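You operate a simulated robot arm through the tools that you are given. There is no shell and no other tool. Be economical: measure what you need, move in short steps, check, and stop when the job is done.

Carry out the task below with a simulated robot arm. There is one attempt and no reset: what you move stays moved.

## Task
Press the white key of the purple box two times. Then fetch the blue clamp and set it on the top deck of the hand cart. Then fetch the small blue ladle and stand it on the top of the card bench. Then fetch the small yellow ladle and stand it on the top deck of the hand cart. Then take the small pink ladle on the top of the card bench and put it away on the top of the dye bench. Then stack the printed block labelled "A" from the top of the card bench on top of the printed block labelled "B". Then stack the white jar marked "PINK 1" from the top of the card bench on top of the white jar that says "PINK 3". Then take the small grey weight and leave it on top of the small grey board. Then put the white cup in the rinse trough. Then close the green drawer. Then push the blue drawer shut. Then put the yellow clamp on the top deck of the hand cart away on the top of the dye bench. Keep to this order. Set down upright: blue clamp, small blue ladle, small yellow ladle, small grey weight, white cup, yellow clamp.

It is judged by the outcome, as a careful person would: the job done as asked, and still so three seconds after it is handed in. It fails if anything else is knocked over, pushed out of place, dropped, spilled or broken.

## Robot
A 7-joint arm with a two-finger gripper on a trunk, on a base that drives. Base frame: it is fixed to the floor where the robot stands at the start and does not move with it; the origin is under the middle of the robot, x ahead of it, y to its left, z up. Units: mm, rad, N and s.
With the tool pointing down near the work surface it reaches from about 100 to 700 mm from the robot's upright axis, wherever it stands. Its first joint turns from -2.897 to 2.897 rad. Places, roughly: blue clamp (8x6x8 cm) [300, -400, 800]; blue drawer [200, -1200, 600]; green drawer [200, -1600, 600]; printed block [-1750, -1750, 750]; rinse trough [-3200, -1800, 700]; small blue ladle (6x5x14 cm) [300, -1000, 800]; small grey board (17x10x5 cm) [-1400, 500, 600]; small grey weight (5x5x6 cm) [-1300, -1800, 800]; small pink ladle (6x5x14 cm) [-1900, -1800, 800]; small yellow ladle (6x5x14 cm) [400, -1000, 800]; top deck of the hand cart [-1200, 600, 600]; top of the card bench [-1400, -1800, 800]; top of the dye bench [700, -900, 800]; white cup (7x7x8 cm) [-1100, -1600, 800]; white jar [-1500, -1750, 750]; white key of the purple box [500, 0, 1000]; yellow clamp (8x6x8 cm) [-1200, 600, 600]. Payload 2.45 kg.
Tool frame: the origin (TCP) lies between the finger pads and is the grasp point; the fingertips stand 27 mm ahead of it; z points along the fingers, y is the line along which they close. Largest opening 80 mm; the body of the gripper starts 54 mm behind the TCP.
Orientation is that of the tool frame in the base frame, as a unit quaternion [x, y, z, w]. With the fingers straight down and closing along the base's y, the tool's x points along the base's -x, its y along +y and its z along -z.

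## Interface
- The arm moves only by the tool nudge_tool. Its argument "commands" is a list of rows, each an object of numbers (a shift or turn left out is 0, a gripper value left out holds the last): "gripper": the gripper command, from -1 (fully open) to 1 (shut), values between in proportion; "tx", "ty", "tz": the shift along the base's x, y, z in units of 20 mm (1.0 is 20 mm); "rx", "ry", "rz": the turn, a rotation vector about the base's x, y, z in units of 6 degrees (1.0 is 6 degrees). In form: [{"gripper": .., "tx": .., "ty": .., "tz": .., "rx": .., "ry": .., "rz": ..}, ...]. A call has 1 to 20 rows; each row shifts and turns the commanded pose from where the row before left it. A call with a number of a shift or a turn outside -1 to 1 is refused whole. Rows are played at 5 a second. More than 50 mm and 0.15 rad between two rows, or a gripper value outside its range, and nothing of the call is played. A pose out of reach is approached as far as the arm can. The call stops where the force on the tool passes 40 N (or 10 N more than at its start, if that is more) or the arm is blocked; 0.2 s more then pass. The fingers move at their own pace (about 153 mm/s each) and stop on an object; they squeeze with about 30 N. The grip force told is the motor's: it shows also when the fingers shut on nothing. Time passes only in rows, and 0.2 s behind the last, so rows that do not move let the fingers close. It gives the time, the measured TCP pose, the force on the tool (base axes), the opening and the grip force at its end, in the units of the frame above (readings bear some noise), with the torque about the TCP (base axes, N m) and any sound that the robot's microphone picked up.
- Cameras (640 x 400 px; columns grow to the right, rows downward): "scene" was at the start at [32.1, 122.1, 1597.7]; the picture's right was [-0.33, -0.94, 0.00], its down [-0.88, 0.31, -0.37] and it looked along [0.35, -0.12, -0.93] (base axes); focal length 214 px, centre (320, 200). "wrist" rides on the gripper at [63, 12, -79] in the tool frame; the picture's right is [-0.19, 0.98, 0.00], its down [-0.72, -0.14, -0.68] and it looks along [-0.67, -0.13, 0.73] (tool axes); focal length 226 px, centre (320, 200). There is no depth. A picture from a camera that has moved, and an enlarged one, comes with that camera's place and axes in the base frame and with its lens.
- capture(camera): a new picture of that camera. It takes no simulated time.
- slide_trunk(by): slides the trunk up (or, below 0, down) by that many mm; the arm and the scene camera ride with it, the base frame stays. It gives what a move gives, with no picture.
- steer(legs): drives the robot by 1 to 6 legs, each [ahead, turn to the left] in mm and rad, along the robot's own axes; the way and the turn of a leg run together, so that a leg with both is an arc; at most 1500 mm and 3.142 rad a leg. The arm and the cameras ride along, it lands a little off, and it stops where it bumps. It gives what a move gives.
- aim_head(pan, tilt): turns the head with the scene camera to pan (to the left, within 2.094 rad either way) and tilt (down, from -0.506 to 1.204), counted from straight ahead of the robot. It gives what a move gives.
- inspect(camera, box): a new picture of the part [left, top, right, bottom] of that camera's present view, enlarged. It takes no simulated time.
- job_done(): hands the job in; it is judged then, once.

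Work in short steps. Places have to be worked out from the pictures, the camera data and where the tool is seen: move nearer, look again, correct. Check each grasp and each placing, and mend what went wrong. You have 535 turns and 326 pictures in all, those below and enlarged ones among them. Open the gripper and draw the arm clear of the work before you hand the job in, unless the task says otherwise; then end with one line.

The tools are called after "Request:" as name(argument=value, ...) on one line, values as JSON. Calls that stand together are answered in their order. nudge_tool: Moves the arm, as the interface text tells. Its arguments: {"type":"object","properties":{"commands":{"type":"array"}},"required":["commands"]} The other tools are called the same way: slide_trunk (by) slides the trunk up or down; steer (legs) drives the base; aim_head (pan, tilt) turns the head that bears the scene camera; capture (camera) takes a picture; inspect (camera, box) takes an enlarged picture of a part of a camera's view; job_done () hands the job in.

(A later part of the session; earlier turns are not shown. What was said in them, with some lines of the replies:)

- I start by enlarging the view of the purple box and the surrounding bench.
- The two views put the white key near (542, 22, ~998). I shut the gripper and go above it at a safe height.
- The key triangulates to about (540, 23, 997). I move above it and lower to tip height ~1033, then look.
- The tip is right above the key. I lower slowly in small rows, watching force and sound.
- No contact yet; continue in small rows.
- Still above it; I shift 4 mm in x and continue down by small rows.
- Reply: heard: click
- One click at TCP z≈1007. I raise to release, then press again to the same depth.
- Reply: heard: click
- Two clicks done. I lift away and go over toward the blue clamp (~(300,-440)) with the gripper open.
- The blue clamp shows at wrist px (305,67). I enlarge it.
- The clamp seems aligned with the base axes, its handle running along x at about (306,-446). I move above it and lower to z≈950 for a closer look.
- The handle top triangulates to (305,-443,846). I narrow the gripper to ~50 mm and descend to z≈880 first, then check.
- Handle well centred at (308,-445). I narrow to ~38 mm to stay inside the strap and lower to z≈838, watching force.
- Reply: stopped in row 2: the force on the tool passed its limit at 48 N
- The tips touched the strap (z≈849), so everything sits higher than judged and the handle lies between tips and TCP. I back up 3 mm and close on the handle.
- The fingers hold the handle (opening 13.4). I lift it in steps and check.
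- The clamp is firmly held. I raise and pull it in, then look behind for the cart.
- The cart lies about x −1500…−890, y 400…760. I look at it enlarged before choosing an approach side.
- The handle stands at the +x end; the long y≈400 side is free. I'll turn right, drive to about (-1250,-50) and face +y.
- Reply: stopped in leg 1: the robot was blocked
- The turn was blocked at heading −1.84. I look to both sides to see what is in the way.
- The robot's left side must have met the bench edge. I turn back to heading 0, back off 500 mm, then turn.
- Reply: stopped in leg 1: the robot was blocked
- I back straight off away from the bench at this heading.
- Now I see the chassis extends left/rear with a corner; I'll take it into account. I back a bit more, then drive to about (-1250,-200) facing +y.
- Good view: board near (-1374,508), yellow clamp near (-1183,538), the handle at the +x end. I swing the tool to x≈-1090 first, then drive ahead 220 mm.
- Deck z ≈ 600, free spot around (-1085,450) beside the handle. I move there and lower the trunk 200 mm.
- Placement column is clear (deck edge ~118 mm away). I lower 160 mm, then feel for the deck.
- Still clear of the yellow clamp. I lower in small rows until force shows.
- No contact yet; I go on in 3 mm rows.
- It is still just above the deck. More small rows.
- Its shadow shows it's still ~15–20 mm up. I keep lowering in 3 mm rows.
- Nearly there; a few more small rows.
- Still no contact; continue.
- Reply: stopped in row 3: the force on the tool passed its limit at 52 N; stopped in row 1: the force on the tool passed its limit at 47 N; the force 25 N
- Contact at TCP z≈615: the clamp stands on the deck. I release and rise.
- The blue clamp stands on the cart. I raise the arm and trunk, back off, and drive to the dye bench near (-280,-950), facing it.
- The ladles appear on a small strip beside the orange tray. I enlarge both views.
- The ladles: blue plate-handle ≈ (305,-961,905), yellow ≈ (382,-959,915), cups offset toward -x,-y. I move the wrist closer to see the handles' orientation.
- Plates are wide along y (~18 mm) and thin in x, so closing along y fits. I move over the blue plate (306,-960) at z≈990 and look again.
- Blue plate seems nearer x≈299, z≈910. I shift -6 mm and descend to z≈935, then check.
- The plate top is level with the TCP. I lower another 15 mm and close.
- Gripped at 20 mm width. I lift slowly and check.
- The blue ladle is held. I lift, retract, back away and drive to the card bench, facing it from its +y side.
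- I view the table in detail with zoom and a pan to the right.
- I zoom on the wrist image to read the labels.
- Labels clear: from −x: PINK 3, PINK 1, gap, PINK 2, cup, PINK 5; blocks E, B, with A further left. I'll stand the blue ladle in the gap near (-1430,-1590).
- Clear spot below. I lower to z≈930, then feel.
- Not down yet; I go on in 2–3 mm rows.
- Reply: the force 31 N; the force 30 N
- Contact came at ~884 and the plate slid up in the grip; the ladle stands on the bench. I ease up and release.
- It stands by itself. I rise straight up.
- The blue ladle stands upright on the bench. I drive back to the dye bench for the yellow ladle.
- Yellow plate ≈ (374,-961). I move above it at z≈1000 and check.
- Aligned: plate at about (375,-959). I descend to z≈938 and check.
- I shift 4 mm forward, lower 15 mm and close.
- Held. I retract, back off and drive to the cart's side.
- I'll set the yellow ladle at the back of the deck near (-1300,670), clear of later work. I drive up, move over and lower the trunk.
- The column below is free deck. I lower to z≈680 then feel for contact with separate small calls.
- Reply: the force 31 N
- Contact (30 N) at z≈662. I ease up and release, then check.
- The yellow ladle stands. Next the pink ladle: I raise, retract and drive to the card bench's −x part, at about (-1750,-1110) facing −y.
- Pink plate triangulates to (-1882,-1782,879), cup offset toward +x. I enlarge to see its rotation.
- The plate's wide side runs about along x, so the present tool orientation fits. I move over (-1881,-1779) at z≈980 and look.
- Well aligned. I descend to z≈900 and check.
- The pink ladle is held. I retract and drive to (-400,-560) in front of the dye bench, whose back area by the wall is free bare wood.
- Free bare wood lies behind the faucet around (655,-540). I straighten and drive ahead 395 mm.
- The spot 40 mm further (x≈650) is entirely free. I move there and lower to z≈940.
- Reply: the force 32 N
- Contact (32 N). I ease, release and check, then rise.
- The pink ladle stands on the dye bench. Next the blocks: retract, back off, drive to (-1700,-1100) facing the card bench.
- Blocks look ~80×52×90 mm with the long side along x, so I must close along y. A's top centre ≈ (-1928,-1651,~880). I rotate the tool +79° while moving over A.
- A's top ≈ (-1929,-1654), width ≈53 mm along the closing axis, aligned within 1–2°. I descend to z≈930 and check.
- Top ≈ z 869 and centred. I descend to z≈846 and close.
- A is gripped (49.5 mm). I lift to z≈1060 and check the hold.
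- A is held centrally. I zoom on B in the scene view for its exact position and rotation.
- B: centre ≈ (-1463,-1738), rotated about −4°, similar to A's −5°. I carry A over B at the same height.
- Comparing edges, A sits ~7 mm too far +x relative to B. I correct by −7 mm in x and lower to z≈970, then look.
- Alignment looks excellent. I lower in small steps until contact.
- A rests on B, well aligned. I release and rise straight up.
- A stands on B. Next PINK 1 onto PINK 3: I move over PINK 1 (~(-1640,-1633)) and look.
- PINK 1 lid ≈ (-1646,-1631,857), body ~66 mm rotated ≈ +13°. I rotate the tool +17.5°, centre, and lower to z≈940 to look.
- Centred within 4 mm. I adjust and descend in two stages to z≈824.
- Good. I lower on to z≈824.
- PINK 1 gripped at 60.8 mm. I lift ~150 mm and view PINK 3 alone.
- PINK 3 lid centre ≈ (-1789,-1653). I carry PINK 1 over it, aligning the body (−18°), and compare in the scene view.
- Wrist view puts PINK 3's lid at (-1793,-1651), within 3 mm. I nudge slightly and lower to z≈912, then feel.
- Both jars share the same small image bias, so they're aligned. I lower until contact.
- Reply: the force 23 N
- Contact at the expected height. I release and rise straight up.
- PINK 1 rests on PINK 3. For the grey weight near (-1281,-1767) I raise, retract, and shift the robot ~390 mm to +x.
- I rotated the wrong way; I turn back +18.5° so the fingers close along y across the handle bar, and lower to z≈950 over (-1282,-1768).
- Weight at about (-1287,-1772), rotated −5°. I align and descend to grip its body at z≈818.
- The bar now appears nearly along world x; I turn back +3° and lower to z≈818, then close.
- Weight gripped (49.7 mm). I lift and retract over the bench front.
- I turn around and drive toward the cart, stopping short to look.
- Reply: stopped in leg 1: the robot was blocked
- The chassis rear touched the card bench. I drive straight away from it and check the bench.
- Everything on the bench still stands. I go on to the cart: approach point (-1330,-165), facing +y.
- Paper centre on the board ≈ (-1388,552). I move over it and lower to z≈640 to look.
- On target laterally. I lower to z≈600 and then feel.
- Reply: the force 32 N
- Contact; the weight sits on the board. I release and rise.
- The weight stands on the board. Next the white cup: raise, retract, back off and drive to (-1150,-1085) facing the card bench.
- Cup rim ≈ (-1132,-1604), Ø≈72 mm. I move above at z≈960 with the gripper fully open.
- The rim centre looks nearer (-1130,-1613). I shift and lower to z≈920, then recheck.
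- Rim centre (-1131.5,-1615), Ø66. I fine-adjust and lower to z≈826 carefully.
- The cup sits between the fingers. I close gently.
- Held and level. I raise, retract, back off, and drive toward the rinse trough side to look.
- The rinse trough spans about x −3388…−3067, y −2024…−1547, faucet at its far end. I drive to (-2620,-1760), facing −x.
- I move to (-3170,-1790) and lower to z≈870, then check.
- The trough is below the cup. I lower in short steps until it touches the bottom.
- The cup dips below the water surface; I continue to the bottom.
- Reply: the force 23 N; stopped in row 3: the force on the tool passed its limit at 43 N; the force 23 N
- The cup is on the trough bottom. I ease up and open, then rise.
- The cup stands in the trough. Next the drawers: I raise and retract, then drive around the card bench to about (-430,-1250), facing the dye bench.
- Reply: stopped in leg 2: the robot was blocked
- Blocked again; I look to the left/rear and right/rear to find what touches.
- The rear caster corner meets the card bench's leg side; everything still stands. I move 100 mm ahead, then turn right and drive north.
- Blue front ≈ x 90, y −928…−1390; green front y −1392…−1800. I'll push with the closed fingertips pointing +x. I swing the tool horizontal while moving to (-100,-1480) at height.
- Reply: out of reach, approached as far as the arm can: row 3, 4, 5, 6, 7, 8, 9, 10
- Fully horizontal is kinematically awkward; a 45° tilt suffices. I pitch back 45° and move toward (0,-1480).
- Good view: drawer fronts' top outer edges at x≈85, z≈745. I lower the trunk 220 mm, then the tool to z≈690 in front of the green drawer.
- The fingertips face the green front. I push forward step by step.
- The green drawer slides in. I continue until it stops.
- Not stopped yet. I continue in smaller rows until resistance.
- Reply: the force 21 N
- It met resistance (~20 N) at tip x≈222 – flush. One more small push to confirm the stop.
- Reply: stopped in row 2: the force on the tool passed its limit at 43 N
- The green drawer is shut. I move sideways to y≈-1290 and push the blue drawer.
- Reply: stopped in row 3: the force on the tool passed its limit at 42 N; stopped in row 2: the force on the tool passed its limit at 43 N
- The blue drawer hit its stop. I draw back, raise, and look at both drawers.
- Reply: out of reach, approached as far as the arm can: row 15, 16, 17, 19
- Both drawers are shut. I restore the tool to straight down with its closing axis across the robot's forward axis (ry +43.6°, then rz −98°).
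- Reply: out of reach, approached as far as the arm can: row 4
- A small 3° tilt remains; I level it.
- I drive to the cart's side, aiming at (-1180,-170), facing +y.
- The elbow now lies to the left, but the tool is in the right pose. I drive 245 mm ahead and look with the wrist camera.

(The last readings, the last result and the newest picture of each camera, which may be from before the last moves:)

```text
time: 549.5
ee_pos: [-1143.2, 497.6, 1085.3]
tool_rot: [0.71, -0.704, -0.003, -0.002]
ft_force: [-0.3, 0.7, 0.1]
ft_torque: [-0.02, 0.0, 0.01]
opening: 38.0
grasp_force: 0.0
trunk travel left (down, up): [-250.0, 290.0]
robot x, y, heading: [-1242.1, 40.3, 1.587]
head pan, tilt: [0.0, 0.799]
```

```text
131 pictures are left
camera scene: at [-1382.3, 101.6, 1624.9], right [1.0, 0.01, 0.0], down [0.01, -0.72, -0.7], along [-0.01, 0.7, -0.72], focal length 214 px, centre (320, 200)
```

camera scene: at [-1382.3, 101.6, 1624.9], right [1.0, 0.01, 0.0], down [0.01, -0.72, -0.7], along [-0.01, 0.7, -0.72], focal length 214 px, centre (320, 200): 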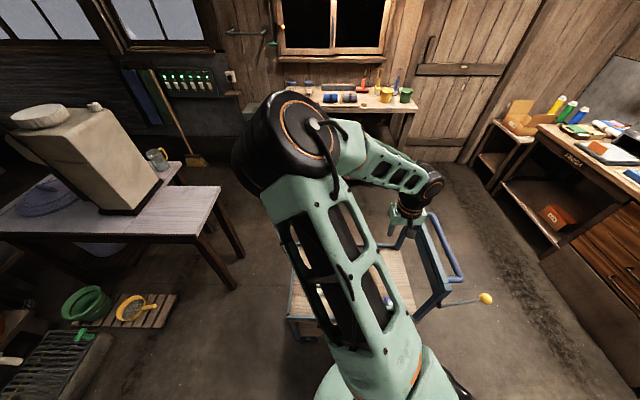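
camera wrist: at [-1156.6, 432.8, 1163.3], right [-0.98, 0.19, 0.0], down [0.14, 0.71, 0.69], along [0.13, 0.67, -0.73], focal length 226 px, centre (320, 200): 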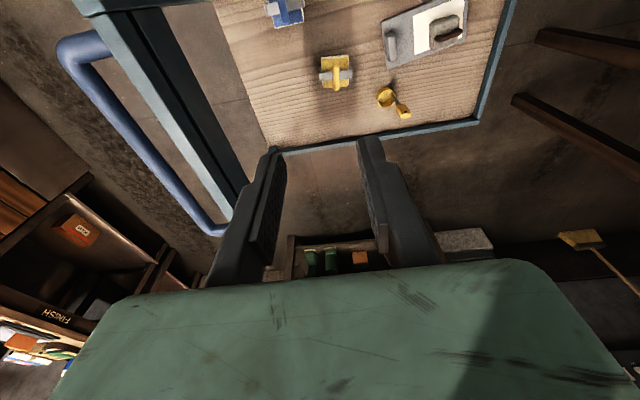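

Yellow clamp handle ≈ (-1164,569). I move over it and lower the trunk 240 mm.

Request:
nudge_tool(commands=[{"tx": -0.35, "ty": 0.9}, {"tx": -0.35, "ty": 0.9}, {"tx": -0.35, "ty": 0.9}, {"ty": 0.9}])

Request:
slide_trunk(by=-240)

Request:
capture(camera="wrist")

Request:
capture(camera="scene")

```text
time: 550.5
ee_pos: [-1163.1, 569.6, 1084.4]
tool_rot: [0.71, -0.705, -0.002, -0.002]
ft_force: [-0.4, 0.4, 0.2]
ft_torque: [-0.02, -0.02, 0.01]
opening: 38.1
grasp_force: 0.0
trunk travel left (down, up): [-250.0, 290.0]
robot x, y, heading: [-1238.5, 40.8, 1.584]
head pan, tilt: [0.0, 0.799]
```

```text
time: 553.0
ee_pos: [-1162.8, 569.1, 845.1]
tool_rot: [0.71, -0.704, -0.002, -0.003]
ft_force: [-0.3, -0.8, 0.6]
ft_torque: [0.01, 0.01, 0.01]
opening: 37.9
grasp_force: 0.1
trunk travel left (down, up): [-10.0, 530.0]
robot x, y, heading: [-1236.4, 43.0, 1.582]
head pan, tilt: [0.0, 0.799]
```

```text
130 pictures are left
camera wrist: at [-1177.2, 505.7, 923.1], right [-0.98, 0.19, 0.0], down [0.14, 0.71, 0.69], along [0.13, 0.67, -0.73], focal length 226 px, centre (320, 200)
```

wrist: 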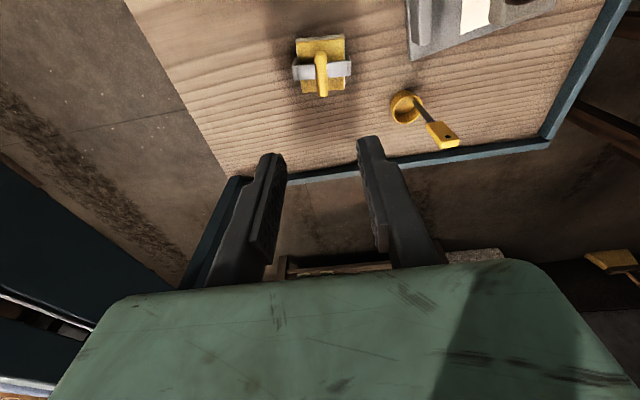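

```text
129 pictures are left
camera scene: at [-1382.3, 101.5, 1385.0], right [1.0, 0.01, 0.0], down [0.01, -0.72, -0.7], along [-0.01, 0.7, -0.72], focal length 214 px, centre (320, 200)
```

scene: 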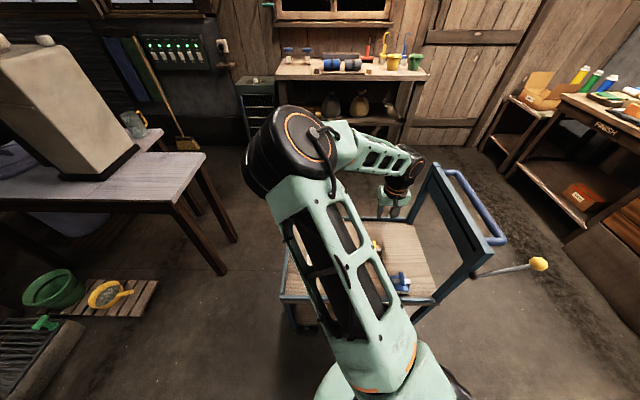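

Handle ≈ (-1163,583), clamp rotated about −7°. I align and lower to z≈690, then look.

Request:
nudge_tool(commands=[{"ty": 0.7, "rz": -0.6}, {"rz": -0.6}, {"tz": -1}, {"tz": -1}, {"tz": -1}, {"tz": -1}, {"tz": -1}, {"tz": -1}, {"tz": -1}, {"tz": -0.7}])

Request:
capture(camera="wrist")

```text
time: 555.2
ee_pos: [-1163.2, 583.5, 690.5]
tool_rot: [-0.665, 0.747, 0.001, 0.004]
ft_force: [0.7, 0.0, 0.6]
ft_torque: [0.03, -0.01, 0.01]
opening: 38.0
grasp_force: 0.1
trunk travel left (down, up): [-10.0, 530.0]
robot x, y, heading: [-1239.3, 41.5, 1.581]
head pan, tilt: [0.0, 0.799]
```

```text
128 pictures are left
camera wrist: at [-1185.2, 521.9, 768.6], right [-0.95, 0.31, 0.0], down [0.22, 0.69, 0.69], along [0.21, 0.65, -0.73], focal length 226 px, centre (320, 200)
```

wrist: 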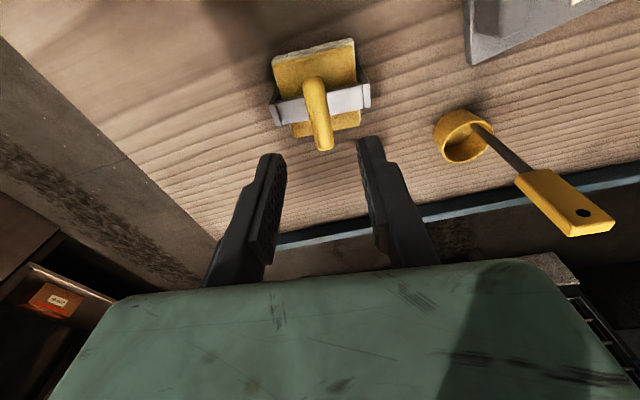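

Orientation matches the earlier good grasp. I shift +7 mm forward and descend to z≈636, then look.

Request:
nudge_tool(commands=[{"ty": 0.3, "tx": 0.05, "tz": -1}, {"tz": -1}, {"tz": -0.7}])

Request:
capture(camera="wrist")

```text
time: 556.0
ee_pos: [-1163.8, 591.5, 636.3]
tool_rot: [-0.665, 0.747, 0.002, 0.003]
ft_force: [0.1, -0.1, -0.4]
ft_torque: [0.02, 0.0, -0.02]
opening: 37.8
grasp_force: 0.1
trunk travel left (down, up): [-10.0, 530.0]
robot x, y, heading: [-1238.0, 44.2, 1.583]
head pan, tilt: [0.0, 0.799]
```

```text
127 pictures are left
camera wrist: at [-1184.7, 528.8, 714.1], right [-0.95, 0.31, 0.0], down [0.22, 0.69, 0.69], along [0.21, 0.65, -0.73], focal length 226 px, centre (320, 200)
```

wrist: 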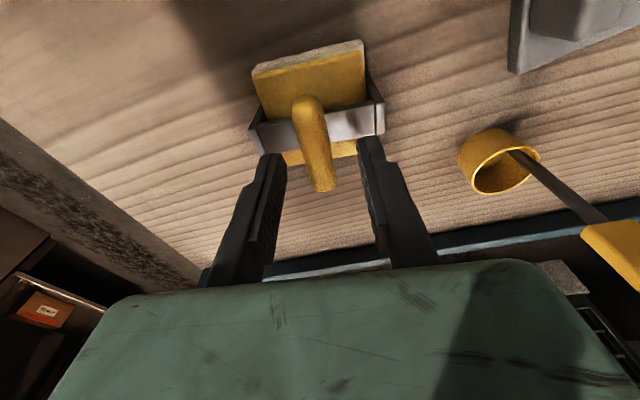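

Matches the blue clamp's view. I lower to z≈619 and close.

Request:
nudge_tool(commands=[{"tz": -0.4, "tx": -0.05}, {"tz": -0.4}, {}])

Request:
nudge_tool(commands=[{"gripper": 1}, {}, {}, {}])

Request:
capture(camera="wrist")

```text
time: 556.8
ee_pos: [-1163.9, 590.4, 622.0]
tool_rot: [-0.664, 0.748, 0.004, 0.004]
ft_force: [0.6, -0.8, 17.3]
ft_torque: [-0.11, 0.07, -0.05]
opening: 35.6
grasp_force: 0.1
trunk travel left (down, up): [-10.0, 530.0]
robot x, y, heading: [-1237.2, 37.2, 1.587]
head pan, tilt: [0.0, 0.799]
```

```text
time: 557.8
ee_pos: [-1163.4, 590.7, 621.4]
tool_rot: [-0.664, 0.748, 0.003, 0.002]
ft_force: [0.1, 0.4, -1.3]
ft_torque: [0.03, -0.01, 0.05]
opening: 13.3
grasp_force: 29.8
trunk travel left (down, up): [-10.0, 530.0]
robot x, y, heading: [-1243.1, 41.5, 1.588]
head pan, tilt: [0.0, 0.799]
```

```text
126 pictures are left
camera wrist: at [-1185.5, 528.7, 698.9], right [-0.95, 0.31, 0.0], down [0.22, 0.69, 0.69], along [0.21, 0.65, -0.73], focal length 226 px, centre (320, 200)
```

wrist: 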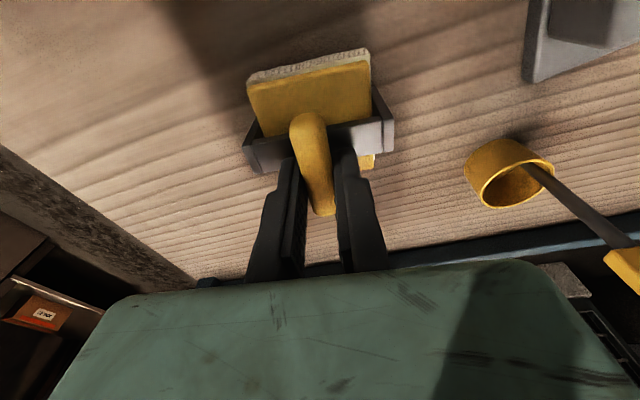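

Gripped. I lift straight up and raise the trunk, checking the hold.

Request:
nudge_tool(commands=[{"tz": 0.4}, {"tz": 0.6}, {"tz": 1}, {"tz": 1}, {"tz": 1}, {"tz": 1}, {"tz": 1}, {"tz": 1}, {"tz": 1}, {"tz": 1}, {"tz": 1}, {"tz": 1}])

Request:
slide_trunk(by=240)

Request:
capture(camera="wrist")

```text
time: 560.4
ee_pos: [-1163.7, 590.0, 841.1]
tool_rot: [-0.664, 0.748, 0.002, 0.002]
ft_force: [0.7, 0.1, -1.3]
ft_torque: [-0.02, 0.0, 0.01]
opening: 13.3
grasp_force: 30.1
trunk travel left (down, up): [-10.0, 530.0]
robot x, y, heading: [-1241.9, 41.7, 1.587]
head pan, tilt: [0.0, 0.799]
```

```text
time: 562.9
ee_pos: [-1162.8, 588.6, 1080.2]
tool_rot: [-0.664, 0.748, 0.003, 0.002]
ft_force: [-0.7, -0.2, -0.8]
ft_torque: [0.02, -0.03, 0.01]
opening: 13.4
grasp_force: 30.7
trunk travel left (down, up): [-250.0, 290.0]
robot x, y, heading: [-1239.6, 43.3, 1.585]
head pan, tilt: [0.0, 0.799]
```

```text
125 pictures are left
camera wrist: at [-1185.6, 527.8, 1158.3], right [-0.95, 0.31, 0.0], down [0.22, 0.69, 0.69], along [0.21, 0.65, -0.73], focal length 226 px, centre (320, 200)
```

wrist: 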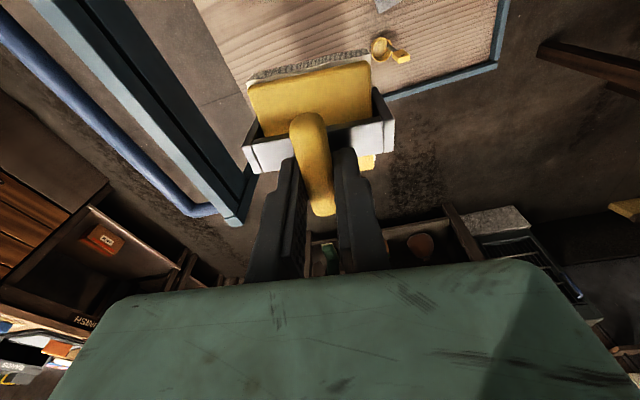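

Held. I'll set it on the free bare wood of the dye bench around (480,-1390), between pots and white jars. I retract, back off and drive there in stages.

Request:
nudge_tool(commands=[{"ty": -1}, {"ty": -1}, {"ty": -1}, {"ty": -1}, {"ty": -1}, {"ty": -1}])

Request:
steer(legs=[[-250, 0], [0, -2.48], [1270, 0]])

Request:
aim_head(pan=0.6, tilt=0.8)

Request:
capture(camera="scene")

```text
time: 564.3
ee_pos: [-1163.4, 468.7, 1081.1]
tool_rot: [-0.665, 0.747, 0.002, 0.003]
ft_force: [-0.2, 0.0, -1.4]
ft_torque: [0.04, -0.03, 0.01]
opening: 13.4
grasp_force: 30.4
trunk travel left (down, up): [-250.0, 290.0]
robot x, y, heading: [-1238.8, 41.5, 1.581]
head pan, tilt: [0.0, 0.799]
```

```text
time: 578.2
ee_pos: [-307.4, -1617.0, 1081.3]
tool_rot: [0.513, 0.858, -0.002, 0.003]
ft_force: [1.0, 0.6, -1.6]
ft_torque: [-0.03, 0.02, 0.02]
opening: 13.4
grasp_force: 30.0
trunk travel left (down, up): [-250.0, 290.0]
robot x, y, heading: [-494.3, -1225.7, -0.944]
head pan, tilt: [0.0, 0.799]
```

```text
time: 579.2
ee_pos: [-307.7, -1617.2, 1081.3]
tool_rot: [0.512, 0.859, -0.001, 0.003]
ft_force: [-0.6, 0.7, -0.9]
ft_torque: [-0.03, -0.02, -0.02]
opening: 13.3
grasp_force: 29.9
trunk travel left (down, up): [-250.0, 290.0]
robot x, y, heading: [-490.9, -1220.1, -0.949]
head pan, tilt: [0.6, 0.799]
```

```text
124 pictures are left
camera scene: at [-315.1, -1153.0, 1624.8], right [-0.34, -0.94, 0.0], down [-0.67, 0.24, -0.7], along [0.66, -0.24, -0.72], focal length 214 px, centre (320, 200)
```

scene: 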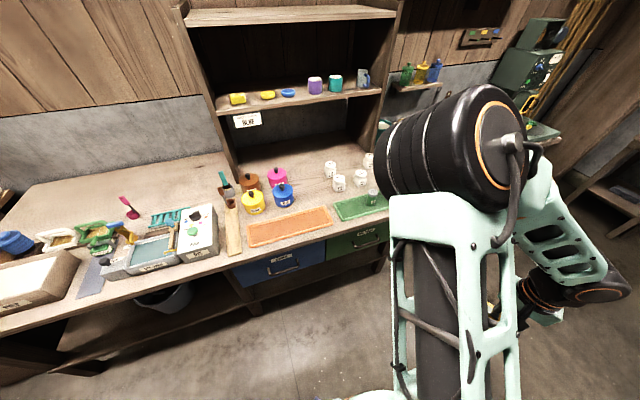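

The spot is clear (hutch front is well back at x≈900). I turn and drive to about (-110,-1390), heading 0.

Request:
steer(legs=[[0, 0.533], [415, 0], [0, 0.414]])

Request:
aim_head(pan=-0.2, tilt=0.8)

Request:
capture(camera="scene")

Request:
capture(camera="wrist")

```text
time: 584.5
ee_pos: [313.3, -1463.0, 1081.5]
tool_rot: [0.06, 0.998, 0.0, 0.004]
ft_force: [-0.9, -0.8, -0.5]
ft_torque: [0.02, 0.01, 0.01]
opening: 13.1
grasp_force: 31.2
trunk travel left (down, up): [-250.0, 290.0]
robot x, y, heading: [-111.9, -1383.1, 0.01]
head pan, tilt: [0.6, 0.799]
```

```text
time: 585.6
ee_pos: [312.8, -1463.8, 1080.3]
tool_rot: [0.06, 0.998, 0.0, 0.003]
ft_force: [0.7, 0.5, -0.6]
ft_torque: [0.03, -0.01, 0.02]
opening: 13.1
grasp_force: 30.4
trunk travel left (down, up): [-250.0, 290.0]
robot x, y, heading: [-113.3, -1389.0, 0.011]
head pan, tilt: [-0.201, 0.799]
```

```text
123 pictures are left
camera scene: at [-57.6, -1261.0, 1624.9], right [-0.19, -0.98, 0.0], down [-0.7, 0.13, -0.7], along [0.68, -0.13, -0.72], focal length 214 px, centre (320, 200)
```

scene: 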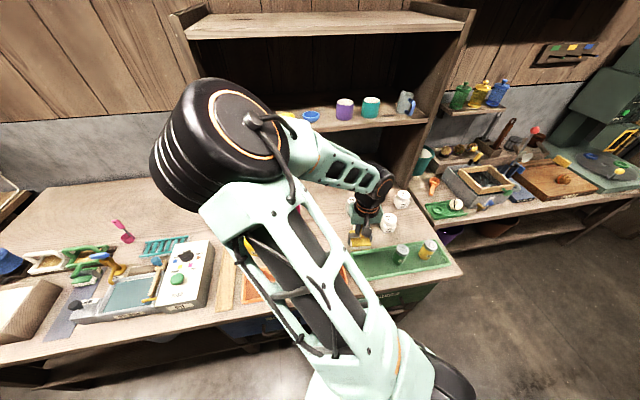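

```text
122 pictures are left
camera wrist: at [249.9, -1442.6, 1159.6], right [0.31, 0.95, 0.0], down [0.69, -0.23, 0.69], along [0.65, -0.21, -0.73], focal length 226 px, centre (320, 200)
```

wrist: 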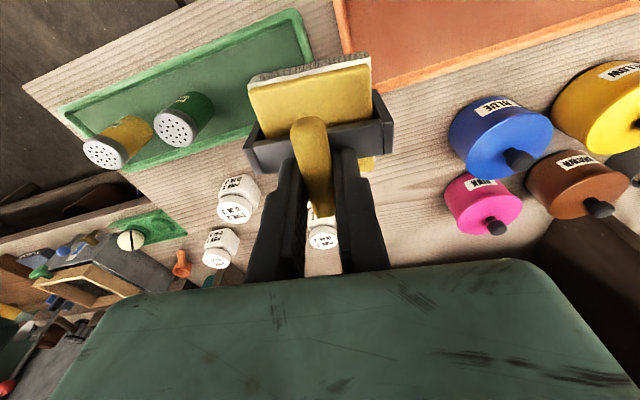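

Free spot centre ≈ (485,-1405). I move above it.

Request:
nudge_tool(commands=[{"tx": 0.95, "ty": 0.33}, {"tx": 0.95, "ty": 0.33}, {"tx": 0.95, "ty": 0.33}, {"tx": 0.95, "ty": 0.33}, {"tx": 0.95, "ty": 0.33}, {"tx": 0.95, "ty": 0.33}, {"tx": 0.95, "ty": 0.33}, {"tx": 0.95, "ty": 0.33}, {"tx": 0.95, "ty": 0.3}, {"tz": -1}, {"tz": -1}, {"tz": -1}, {"tz": -1}, {"tz": -1}])

Request:
capture(camera="wrist")

Request:
capture(camera="scene")

```text
time: 588.6
ee_pos: [485.4, -1403.5, 982.0]
tool_rot: [0.06, 0.998, 0.0, 0.004]
ft_force: [-0.1, -0.9, -0.6]
ft_torque: [0.02, 0.0, 0.01]
opening: 13.5
grasp_force: 30.4
trunk travel left (down, up): [-250.0, 290.0]
robot x, y, heading: [-112.5, -1387.0, 0.009]
head pan, tilt: [-0.201, 0.799]
```

```text
121 pictures are left
camera wrist: at [421.4, -1383.6, 1059.4], right [0.31, 0.95, 0.0], down [0.69, -0.23, 0.69], along [0.65, -0.21, -0.73], focal length 226 px, centre (320, 200)
```

wrist: 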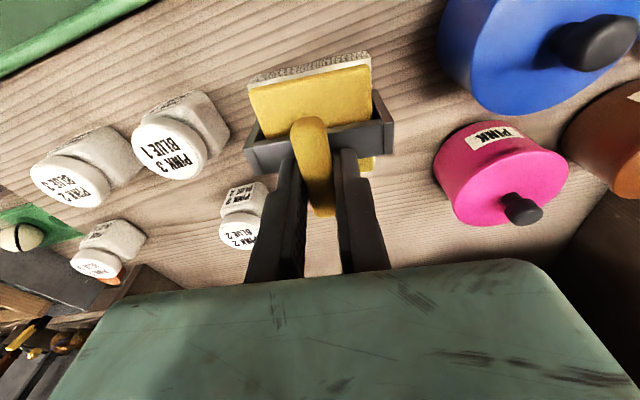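

```text
120 pictures are left
camera scene: at [-57.4, -1261.0, 1624.8], right [-0.19, -0.98, 0.0], down [-0.7, 0.13, -0.7], along [0.68, -0.13, -0.72], focal length 214 px, centre (320, 200)
```

scene: 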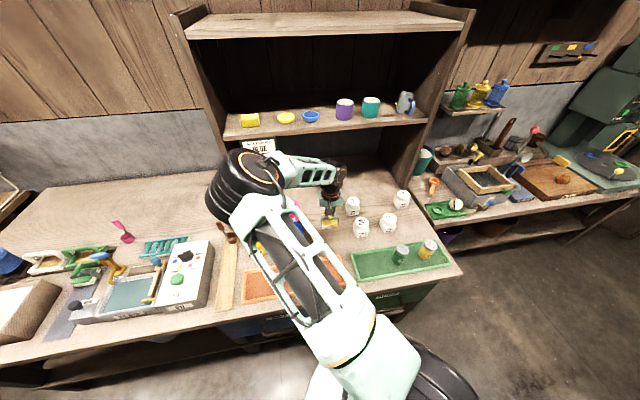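

The elbow is high (z≈1300), clear of everything. I lower to z≈898, then feel for the bench.

Request:
nudge_tool(commands=[{"tz": -1}, {"tz": -1}, {"tz": -1}, {"tz": -1}, {"tz": -0.2}])

Request:
capture(camera="wrist")

Request:
nudge_tool(commands=[{"tz": -0.2}, {"tz": -0.15}, {"tz": -0.1}])

```text
time: 589.9
ee_pos: [486.2, -1405.1, 896.6]
tool_rot: [0.06, 0.998, -0.001, 0.004]
ft_force: [0.0, 0.1, -1.5]
ft_torque: [-0.01, -0.02, 0.0]
opening: 13.5
grasp_force: 29.6
trunk travel left (down, up): [-250.0, 290.0]
robot x, y, heading: [-114.2, -1384.8, 0.014]
head pan, tilt: [-0.201, 0.799]
```

```text
119 pictures are left
camera wrist: at [421.9, -1384.1, 975.2], right [0.31, 0.95, 0.0], down [0.69, -0.23, 0.69], along [0.65, -0.21, -0.73], focal length 226 px, centre (320, 200)
```

wrist: 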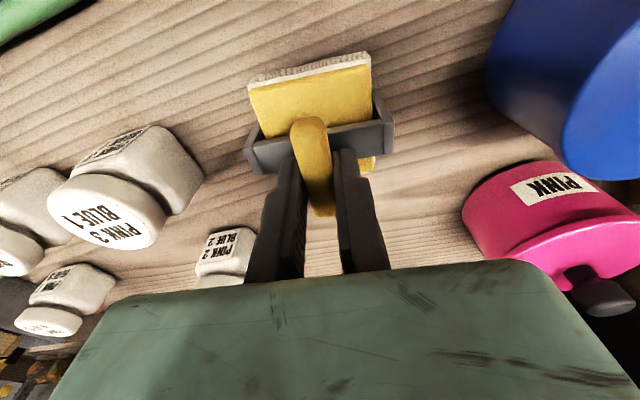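

```text
time: 590.6
ee_pos: [485.0, -1404.0, 888.2]
tool_rot: [0.06, 0.998, 0.0, 0.004]
ft_force: [0.4, -0.2, -0.7]
ft_torque: [-0.01, 0.02, -0.01]
opening: 13.5
grasp_force: 29.9
trunk travel left (down, up): [-250.0, 290.0]
robot x, y, heading: [-114.0, -1389.5, 0.014]
head pan, tilt: [-0.201, 0.799]
```

Request:
nudge_tool(commands=[{"tz": -0.15}, {"tz": -0.1}])

Request:
nudge_tool(commands=[{"tz": -0.15}, {"tz": -0.1}])

```text
time: 591.2
ee_pos: [484.2, -1403.6, 883.6]
tool_rot: [0.061, 0.998, 0.0, 0.003]
ft_force: [-0.7, -0.2, -1.2]
ft_torque: [-0.02, -0.01, 0.0]
opening: 13.2
grasp_force: 30.2
trunk travel left (down, up): [-250.0, 290.0]
robot x, y, heading: [-112.4, -1386.4, 0.015]
head pan, tilt: [-0.201, 0.799]
```

```text
time: 591.9
ee_pos: [484.8, -1403.2, 878.4]
tool_rot: [0.059, 0.998, 0.0, 0.003]
ft_force: [-0.2, -0.3, -1.4]
ft_torque: [0.02, -0.03, 0.01]
opening: 13.3
grasp_force: 30.2
trunk travel left (down, up): [-250.0, 290.0]
robot x, y, heading: [-109.9, -1385.5, 0.01]
head pan, tilt: [-0.201, 0.799]
```

Request:
nudge_tool(commands=[{"tz": -0.1}, {"tz": -0.1}])

Request:
nudge_tool(commands=[{"tz": -0.1}, {"tz": -0.1}])

```text
time: 592.5
ee_pos: [484.2, -1405.1, 874.7]
tool_rot: [0.06, 0.998, -0.001, 0.004]
ft_force: [0.7, -0.3, -1.4]
ft_torque: [-0.01, 0.03, 0.01]
opening: 12.9
grasp_force: 30.1
trunk travel left (down, up): [-250.0, 290.0]
robot x, y, heading: [-110.5, -1385.1, 0.013]
head pan, tilt: [-0.201, 0.799]
```

```text
time: 593.0
ee_pos: [483.8, -1404.2, 870.9]
tool_rot: [0.06, 0.998, 0.0, 0.003]
ft_force: [-0.3, -0.2, -1.7]
ft_torque: [-0.06, -0.02, -0.02]
opening: 12.9
grasp_force: 29.8
trunk travel left (down, up): [-250.0, 290.0]
robot x, y, heading: [-112.4, -1387.2, 0.012]
head pan, tilt: [-0.201, 0.799]
```

Request:
nudge_tool(commands=[{"tz": -0.1}, {"tz": -0.1}])

Request:
capture(camera="wrist")

```text
time: 593.6
ee_pos: [485.0, -1404.5, 868.1]
tool_rot: [0.061, 0.998, 0.0, 0.005]
ft_force: [-1.0, 2.5, 18.3]
ft_torque: [0.1, 0.76, -0.03]
opening: 13.2
grasp_force: 29.6
trunk travel left (down, up): [-250.0, 290.0]
robot x, y, heading: [-112.9, -1388.3, 0.014]
head pan, tilt: [-0.201, 0.799]
```

```text
118 pictures are left
camera wrist: at [420.5, -1384.3, 946.9], right [0.31, 0.95, 0.0], down [0.69, -0.23, 0.69], along [0.66, -0.21, -0.73], focal length 226 px, centre (320, 200)
```

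wrist: 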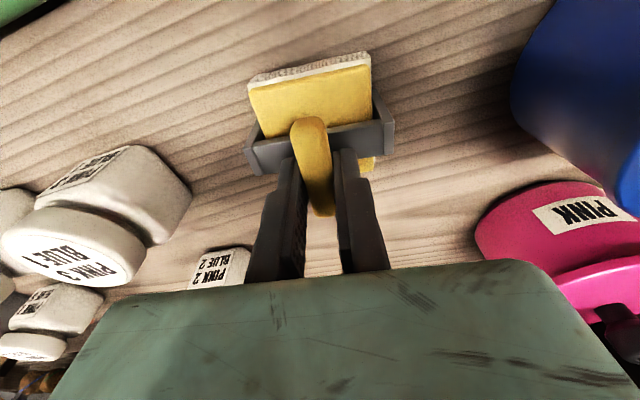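

Contact. I release the handle and rise, then check.

Request:
nudge_tool(commands=[{"gripper": 0.6}, {"gripper": 0.05}, {}, {"tz": 0.3}, {"tz": 0.7}, {"tz": 1}, {"tz": 1}, {"tz": 1}, {"tz": 1}, {"tz": 1}, {"tz": 1}, {"tz": 1}])

Request:
capture(camera="wrist")

Request:
inspect(camera="scene", box=[240, 170, 460, 310])

```text
time: 596.2
ee_pos: [483.9, -1404.4, 1027.6]
tool_rot: [0.061, 0.998, 0.0, 0.004]
ft_force: [-0.6, -0.3, -0.2]
ft_torque: [-0.01, -0.02, 0.01]
opening: 37.8
grasp_force: 0.0
trunk travel left (down, up): [-250.0, 290.0]
robot x, y, heading: [-112.4, -1388.6, 0.01]
head pan, tilt: [-0.201, 0.799]
```

```text
117 pictures are left
camera wrist: at [420.4, -1383.7, 1105.6], right [0.31, 0.95, 0.0], down [0.69, -0.23, 0.69], along [0.65, -0.21, -0.73], focal length 226 px, centre (320, 200)
```

wrist: 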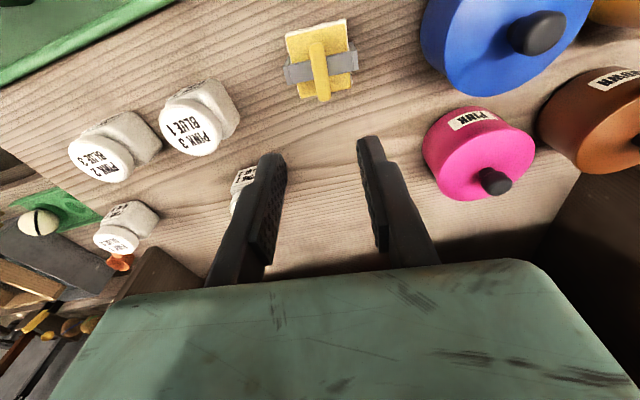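

```text
2.86 times, centred on (350, 240) of scene
camera zoom: at [-57.8, -1261.1, 1624.9], right [-0.19, -0.98, 0.0], down [-0.7, 0.13, -0.7], along [0.68, -0.13, -0.72], focal length 613 px, centre (234, 86)
```

zoom: 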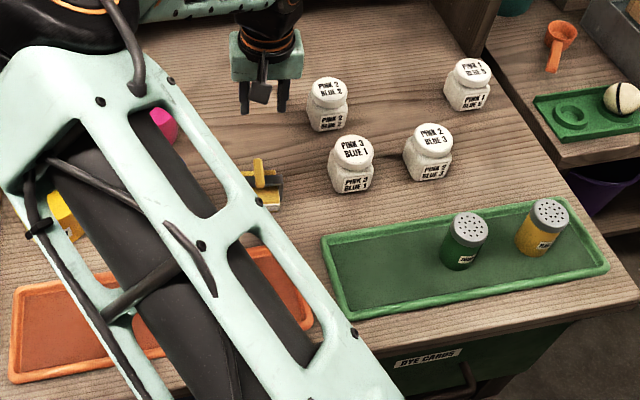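

The yellow clamp stands on the dye bench. I draw the arm clear, back off, and make a last check of the benches and cart.

Request:
nudge_tool(commands=[{"tz": 1}, {"tz": 1}, {"tz": 1}, {"tx": -1}, {"tx": -1}, {"tx": -1}, {"tx": -1}, {"tx": -1}, {"tx": -1}, {"tx": -1}, {"tx": -1, "gripper": -1}])

Request:
steer(legs=[[-250, 0], [0, 1.2], [350, 0]])

Request:
aim_head(pan=1.0, tilt=0.5)

Request:
capture(camera="scene")

Request:
aim_head(pan=2.09, tilt=0.6)

Request:
capture(camera="scene")

Request:
aim_head(pan=-1.4, tilt=0.7)

Request:
capture(camera="scene")

```text
time: 598.6
ee_pos: [323.8, -1403.2, 1087.3]
tool_rot: [0.06, 0.998, 0.0, 0.003]
ft_force: [0.3, -0.8, 0.5]
ft_torque: [-0.01, -0.03, 0.02]
opening: 80.0
grasp_force: 0.0
trunk travel left (down, up): [-250.0, 290.0]
robot x, y, heading: [-112.9, -1388.4, 0.01]
head pan, tilt: [-0.201, 0.799]
```

```text
time: 602.9
ee_pos: [-84.1, -1015.6, 1087.6]
tool_rot: [-0.413, 0.911, 0.001, 0.005]
ft_force: [0.0, -0.2, 0.0]
ft_torque: [0.0, -0.02, -0.01]
opening: 80.3
grasp_force: 0.0
trunk travel left (down, up): [-250.0, 290.0]
robot x, y, heading: [-342.9, -1371.1, 0.836]
head pan, tilt: [-0.201, 0.799]
stopped in leg 2: the robot was blocked; the commanded pose is now the measured one
```

```text
time: 604.3
ee_pos: [-82.5, -1015.7, 1086.8]
tool_rot: [-0.413, 0.911, 0.002, 0.005]
ft_force: [0.6, -0.4, -0.8]
ft_torque: [0.0, 0.02, 0.01]
opening: 80.3
grasp_force: 0.0
trunk travel left (down, up): [-250.0, 290.0]
robot x, y, heading: [-339.6, -1369.9, 0.837]
head pan, tilt: [1.0, 0.499]
```

```text
115 pictures are left
camera scene: at [-482.8, -1202.9, 1650.8], right [0.97, 0.26, 0.0], down [0.12, -0.46, -0.88], along [-0.23, 0.85, -0.48], focal length 214 px, centre (320, 200)
```

scene: 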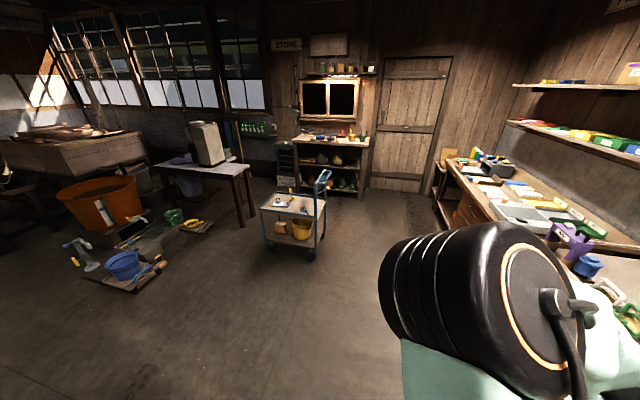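

```text
time: 605.6
ee_pos: [-83.5, -1016.6, 1088.7]
tool_rot: [-0.413, 0.911, 0.003, 0.005]
ft_force: [0.0, -0.6, 0.3]
ft_torque: [0.0, 0.01, 0.02]
opening: 80.2
grasp_force: 0.0
trunk travel left (down, up): [-250.0, 290.0]
robot x, y, heading: [-339.8, -1373.0, 0.829]
head pan, tilt: [2.089, 0.6]
```

```text
114 pictures are left
camera scene: at [-545.6, -1271.5, 1641.8], right [0.22, 0.98, 0.0], down [0.55, -0.12, -0.83], along [-0.81, 0.18, -0.56], focal length 214 px, centre (320, 200)
```

scene: 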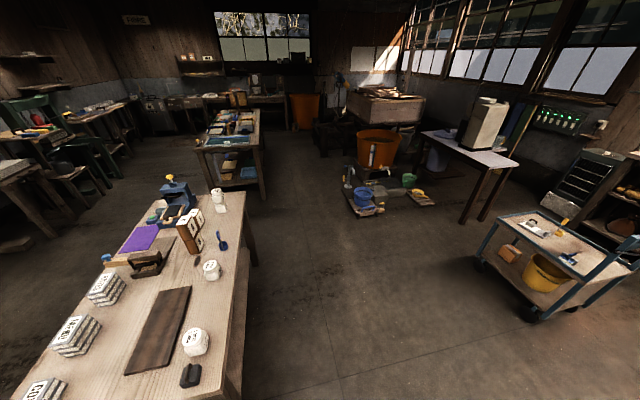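

```text
time: 608.6
ee_pos: [-83.5, -1014.9, 1087.6]
tool_rot: [-0.413, 0.911, 0.002, 0.005]
ft_force: [0.5, -0.1, 0.0]
ft_torque: [0.02, 0.02, 0.0]
opening: 80.1
grasp_force: 0.2
trunk travel left (down, up): [-250.0, 290.0]
robot x, y, heading: [-342.5, -1373.4, 0.832]
head pan, tilt: [-1.4, 0.7]
```

```text
113 pictures are left
camera scene: at [-387.6, -1336.4, 1633.1], right [-0.54, -0.84, 0.0], down [-0.54, 0.35, -0.77], along [0.65, -0.41, -0.64], focal length 214 px, centre (320, 200)
```

scene: 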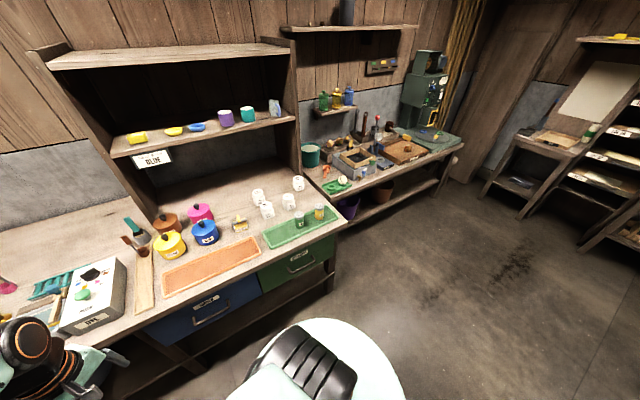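

Rear touched the card bench lightly again; I check the card bench and cart closely.

Request:
steer(legs=[[150, 0]])

Request:
aim_head(pan=2.09, tilt=0.6)

Request:
inspect(camera="scene", box=[40, 150, 280, 340])

Request:
aim_head(pan=1.4, tilt=0.5)

Request:
capture(camera="scene")

```text
time: 609.9
ee_pos: [18.0, -904.0, 1087.1]
tool_rot: [-0.414, 0.91, 0.003, 0.004]
ft_force: [0.7, 0.5, -0.2]
ft_torque: [-0.03, 0.02, 0.01]
opening: 80.0
grasp_force: 0.1
trunk travel left (down, up): [-250.0, 290.0]
robot x, y, heading: [-240.0, -1259.0, 0.837]
head pan, tilt: [-1.4, 0.7]
```

```text
time: 612.9
ee_pos: [17.0, -904.6, 1088.2]
tool_rot: [-0.414, 0.91, 0.002, 0.005]
ft_force: [0.8, 0.4, 0.1]
ft_torque: [-0.04, 0.01, -0.02]
opening: 79.8
grasp_force: 0.0
trunk travel left (down, up): [-250.0, 290.0]
robot x, y, heading: [-238.8, -1259.3, 0.836]
head pan, tilt: [2.089, 0.6]
```

```text
2.11 times, centred on (160, 245) of scene
camera zoom: at [-445.0, -1160.8, 1641.7], right [0.22, 0.98, 0.0], down [0.55, -0.12, -0.83], along [-0.81, 0.18, -0.56], focal length 452 px, centre (657, 105)
```

zoom: 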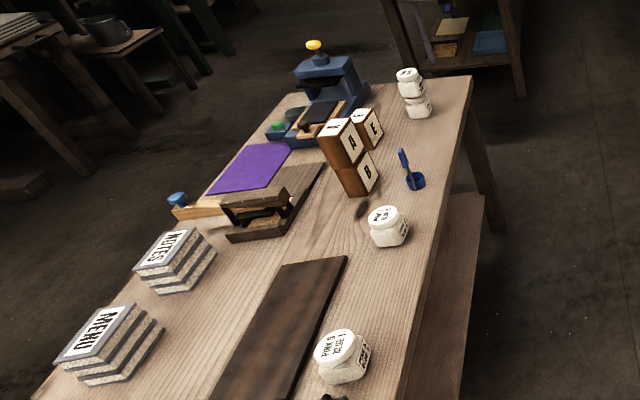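

```text
time: 613.9
ee_pos: [17.2, -903.6, 1087.4]
tool_rot: [-0.414, 0.91, 0.002, 0.005]
ft_force: [0.2, 0.5, -0.1]
ft_torque: [0.01, 0.0, 0.01]
opening: 80.2
grasp_force: 0.0
trunk travel left (down, up): [-250.0, 290.0]
robot x, y, heading: [-243.1, -1262.2, 0.835]
head pan, tilt: [1.4, 0.499]
```

```text
111 pictures are left
camera scene: at [-414.8, -1108.3, 1650.8], right [0.79, 0.62, 0.0], down [0.3, -0.38, -0.88], along [-0.54, 0.69, -0.48], focal length 214 px, centre (320, 200)
```

scene: 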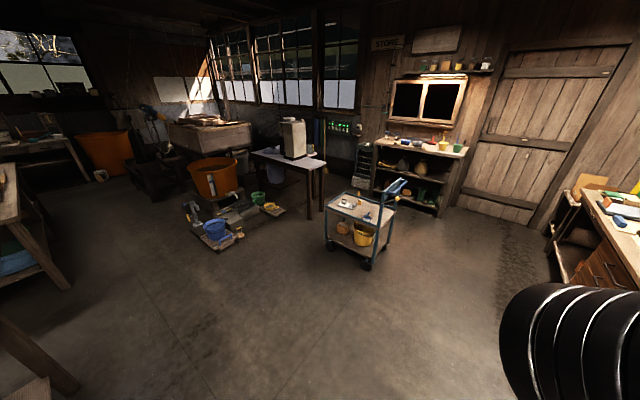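

Request:
inspect(camera="scene", box=[315, 170, 415, 240])

```text
5.71 times, centred on (365, 205) of scene
camera zoom: at [-414.8, -1108.3, 1650.8], right [0.79, 0.62, 0.0], down [0.3, -0.38, -0.88], along [-0.54, 0.69, -0.48], focal length 1226 px, centre (63, 171)
```

zoom: 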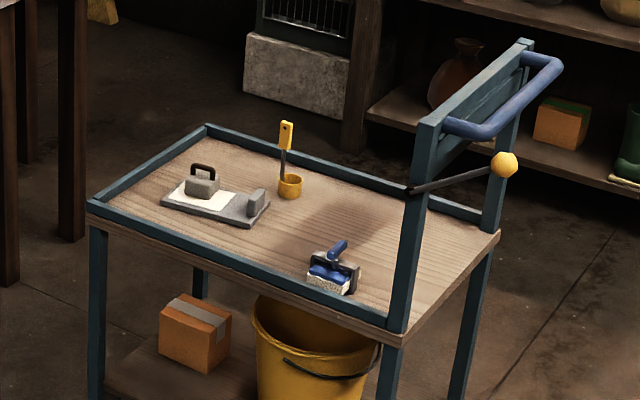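

Everything is in place: cart, benches, trough and drawers; the gripper is open and the arm clear. I hand in.

Request:
job_done()

```text
The job is handed in.
```

I handed the job in with all twelve steps done in the order you gave, and in my last pictures everything was in place and upright. There were two "PINK 3" jars in the room; I stacked on the one on the card bench. The robot's base bumped furniture five times while turning or backing off: the dye bench twice and the card bench three times. Nothing was knocked over or visibly moved.
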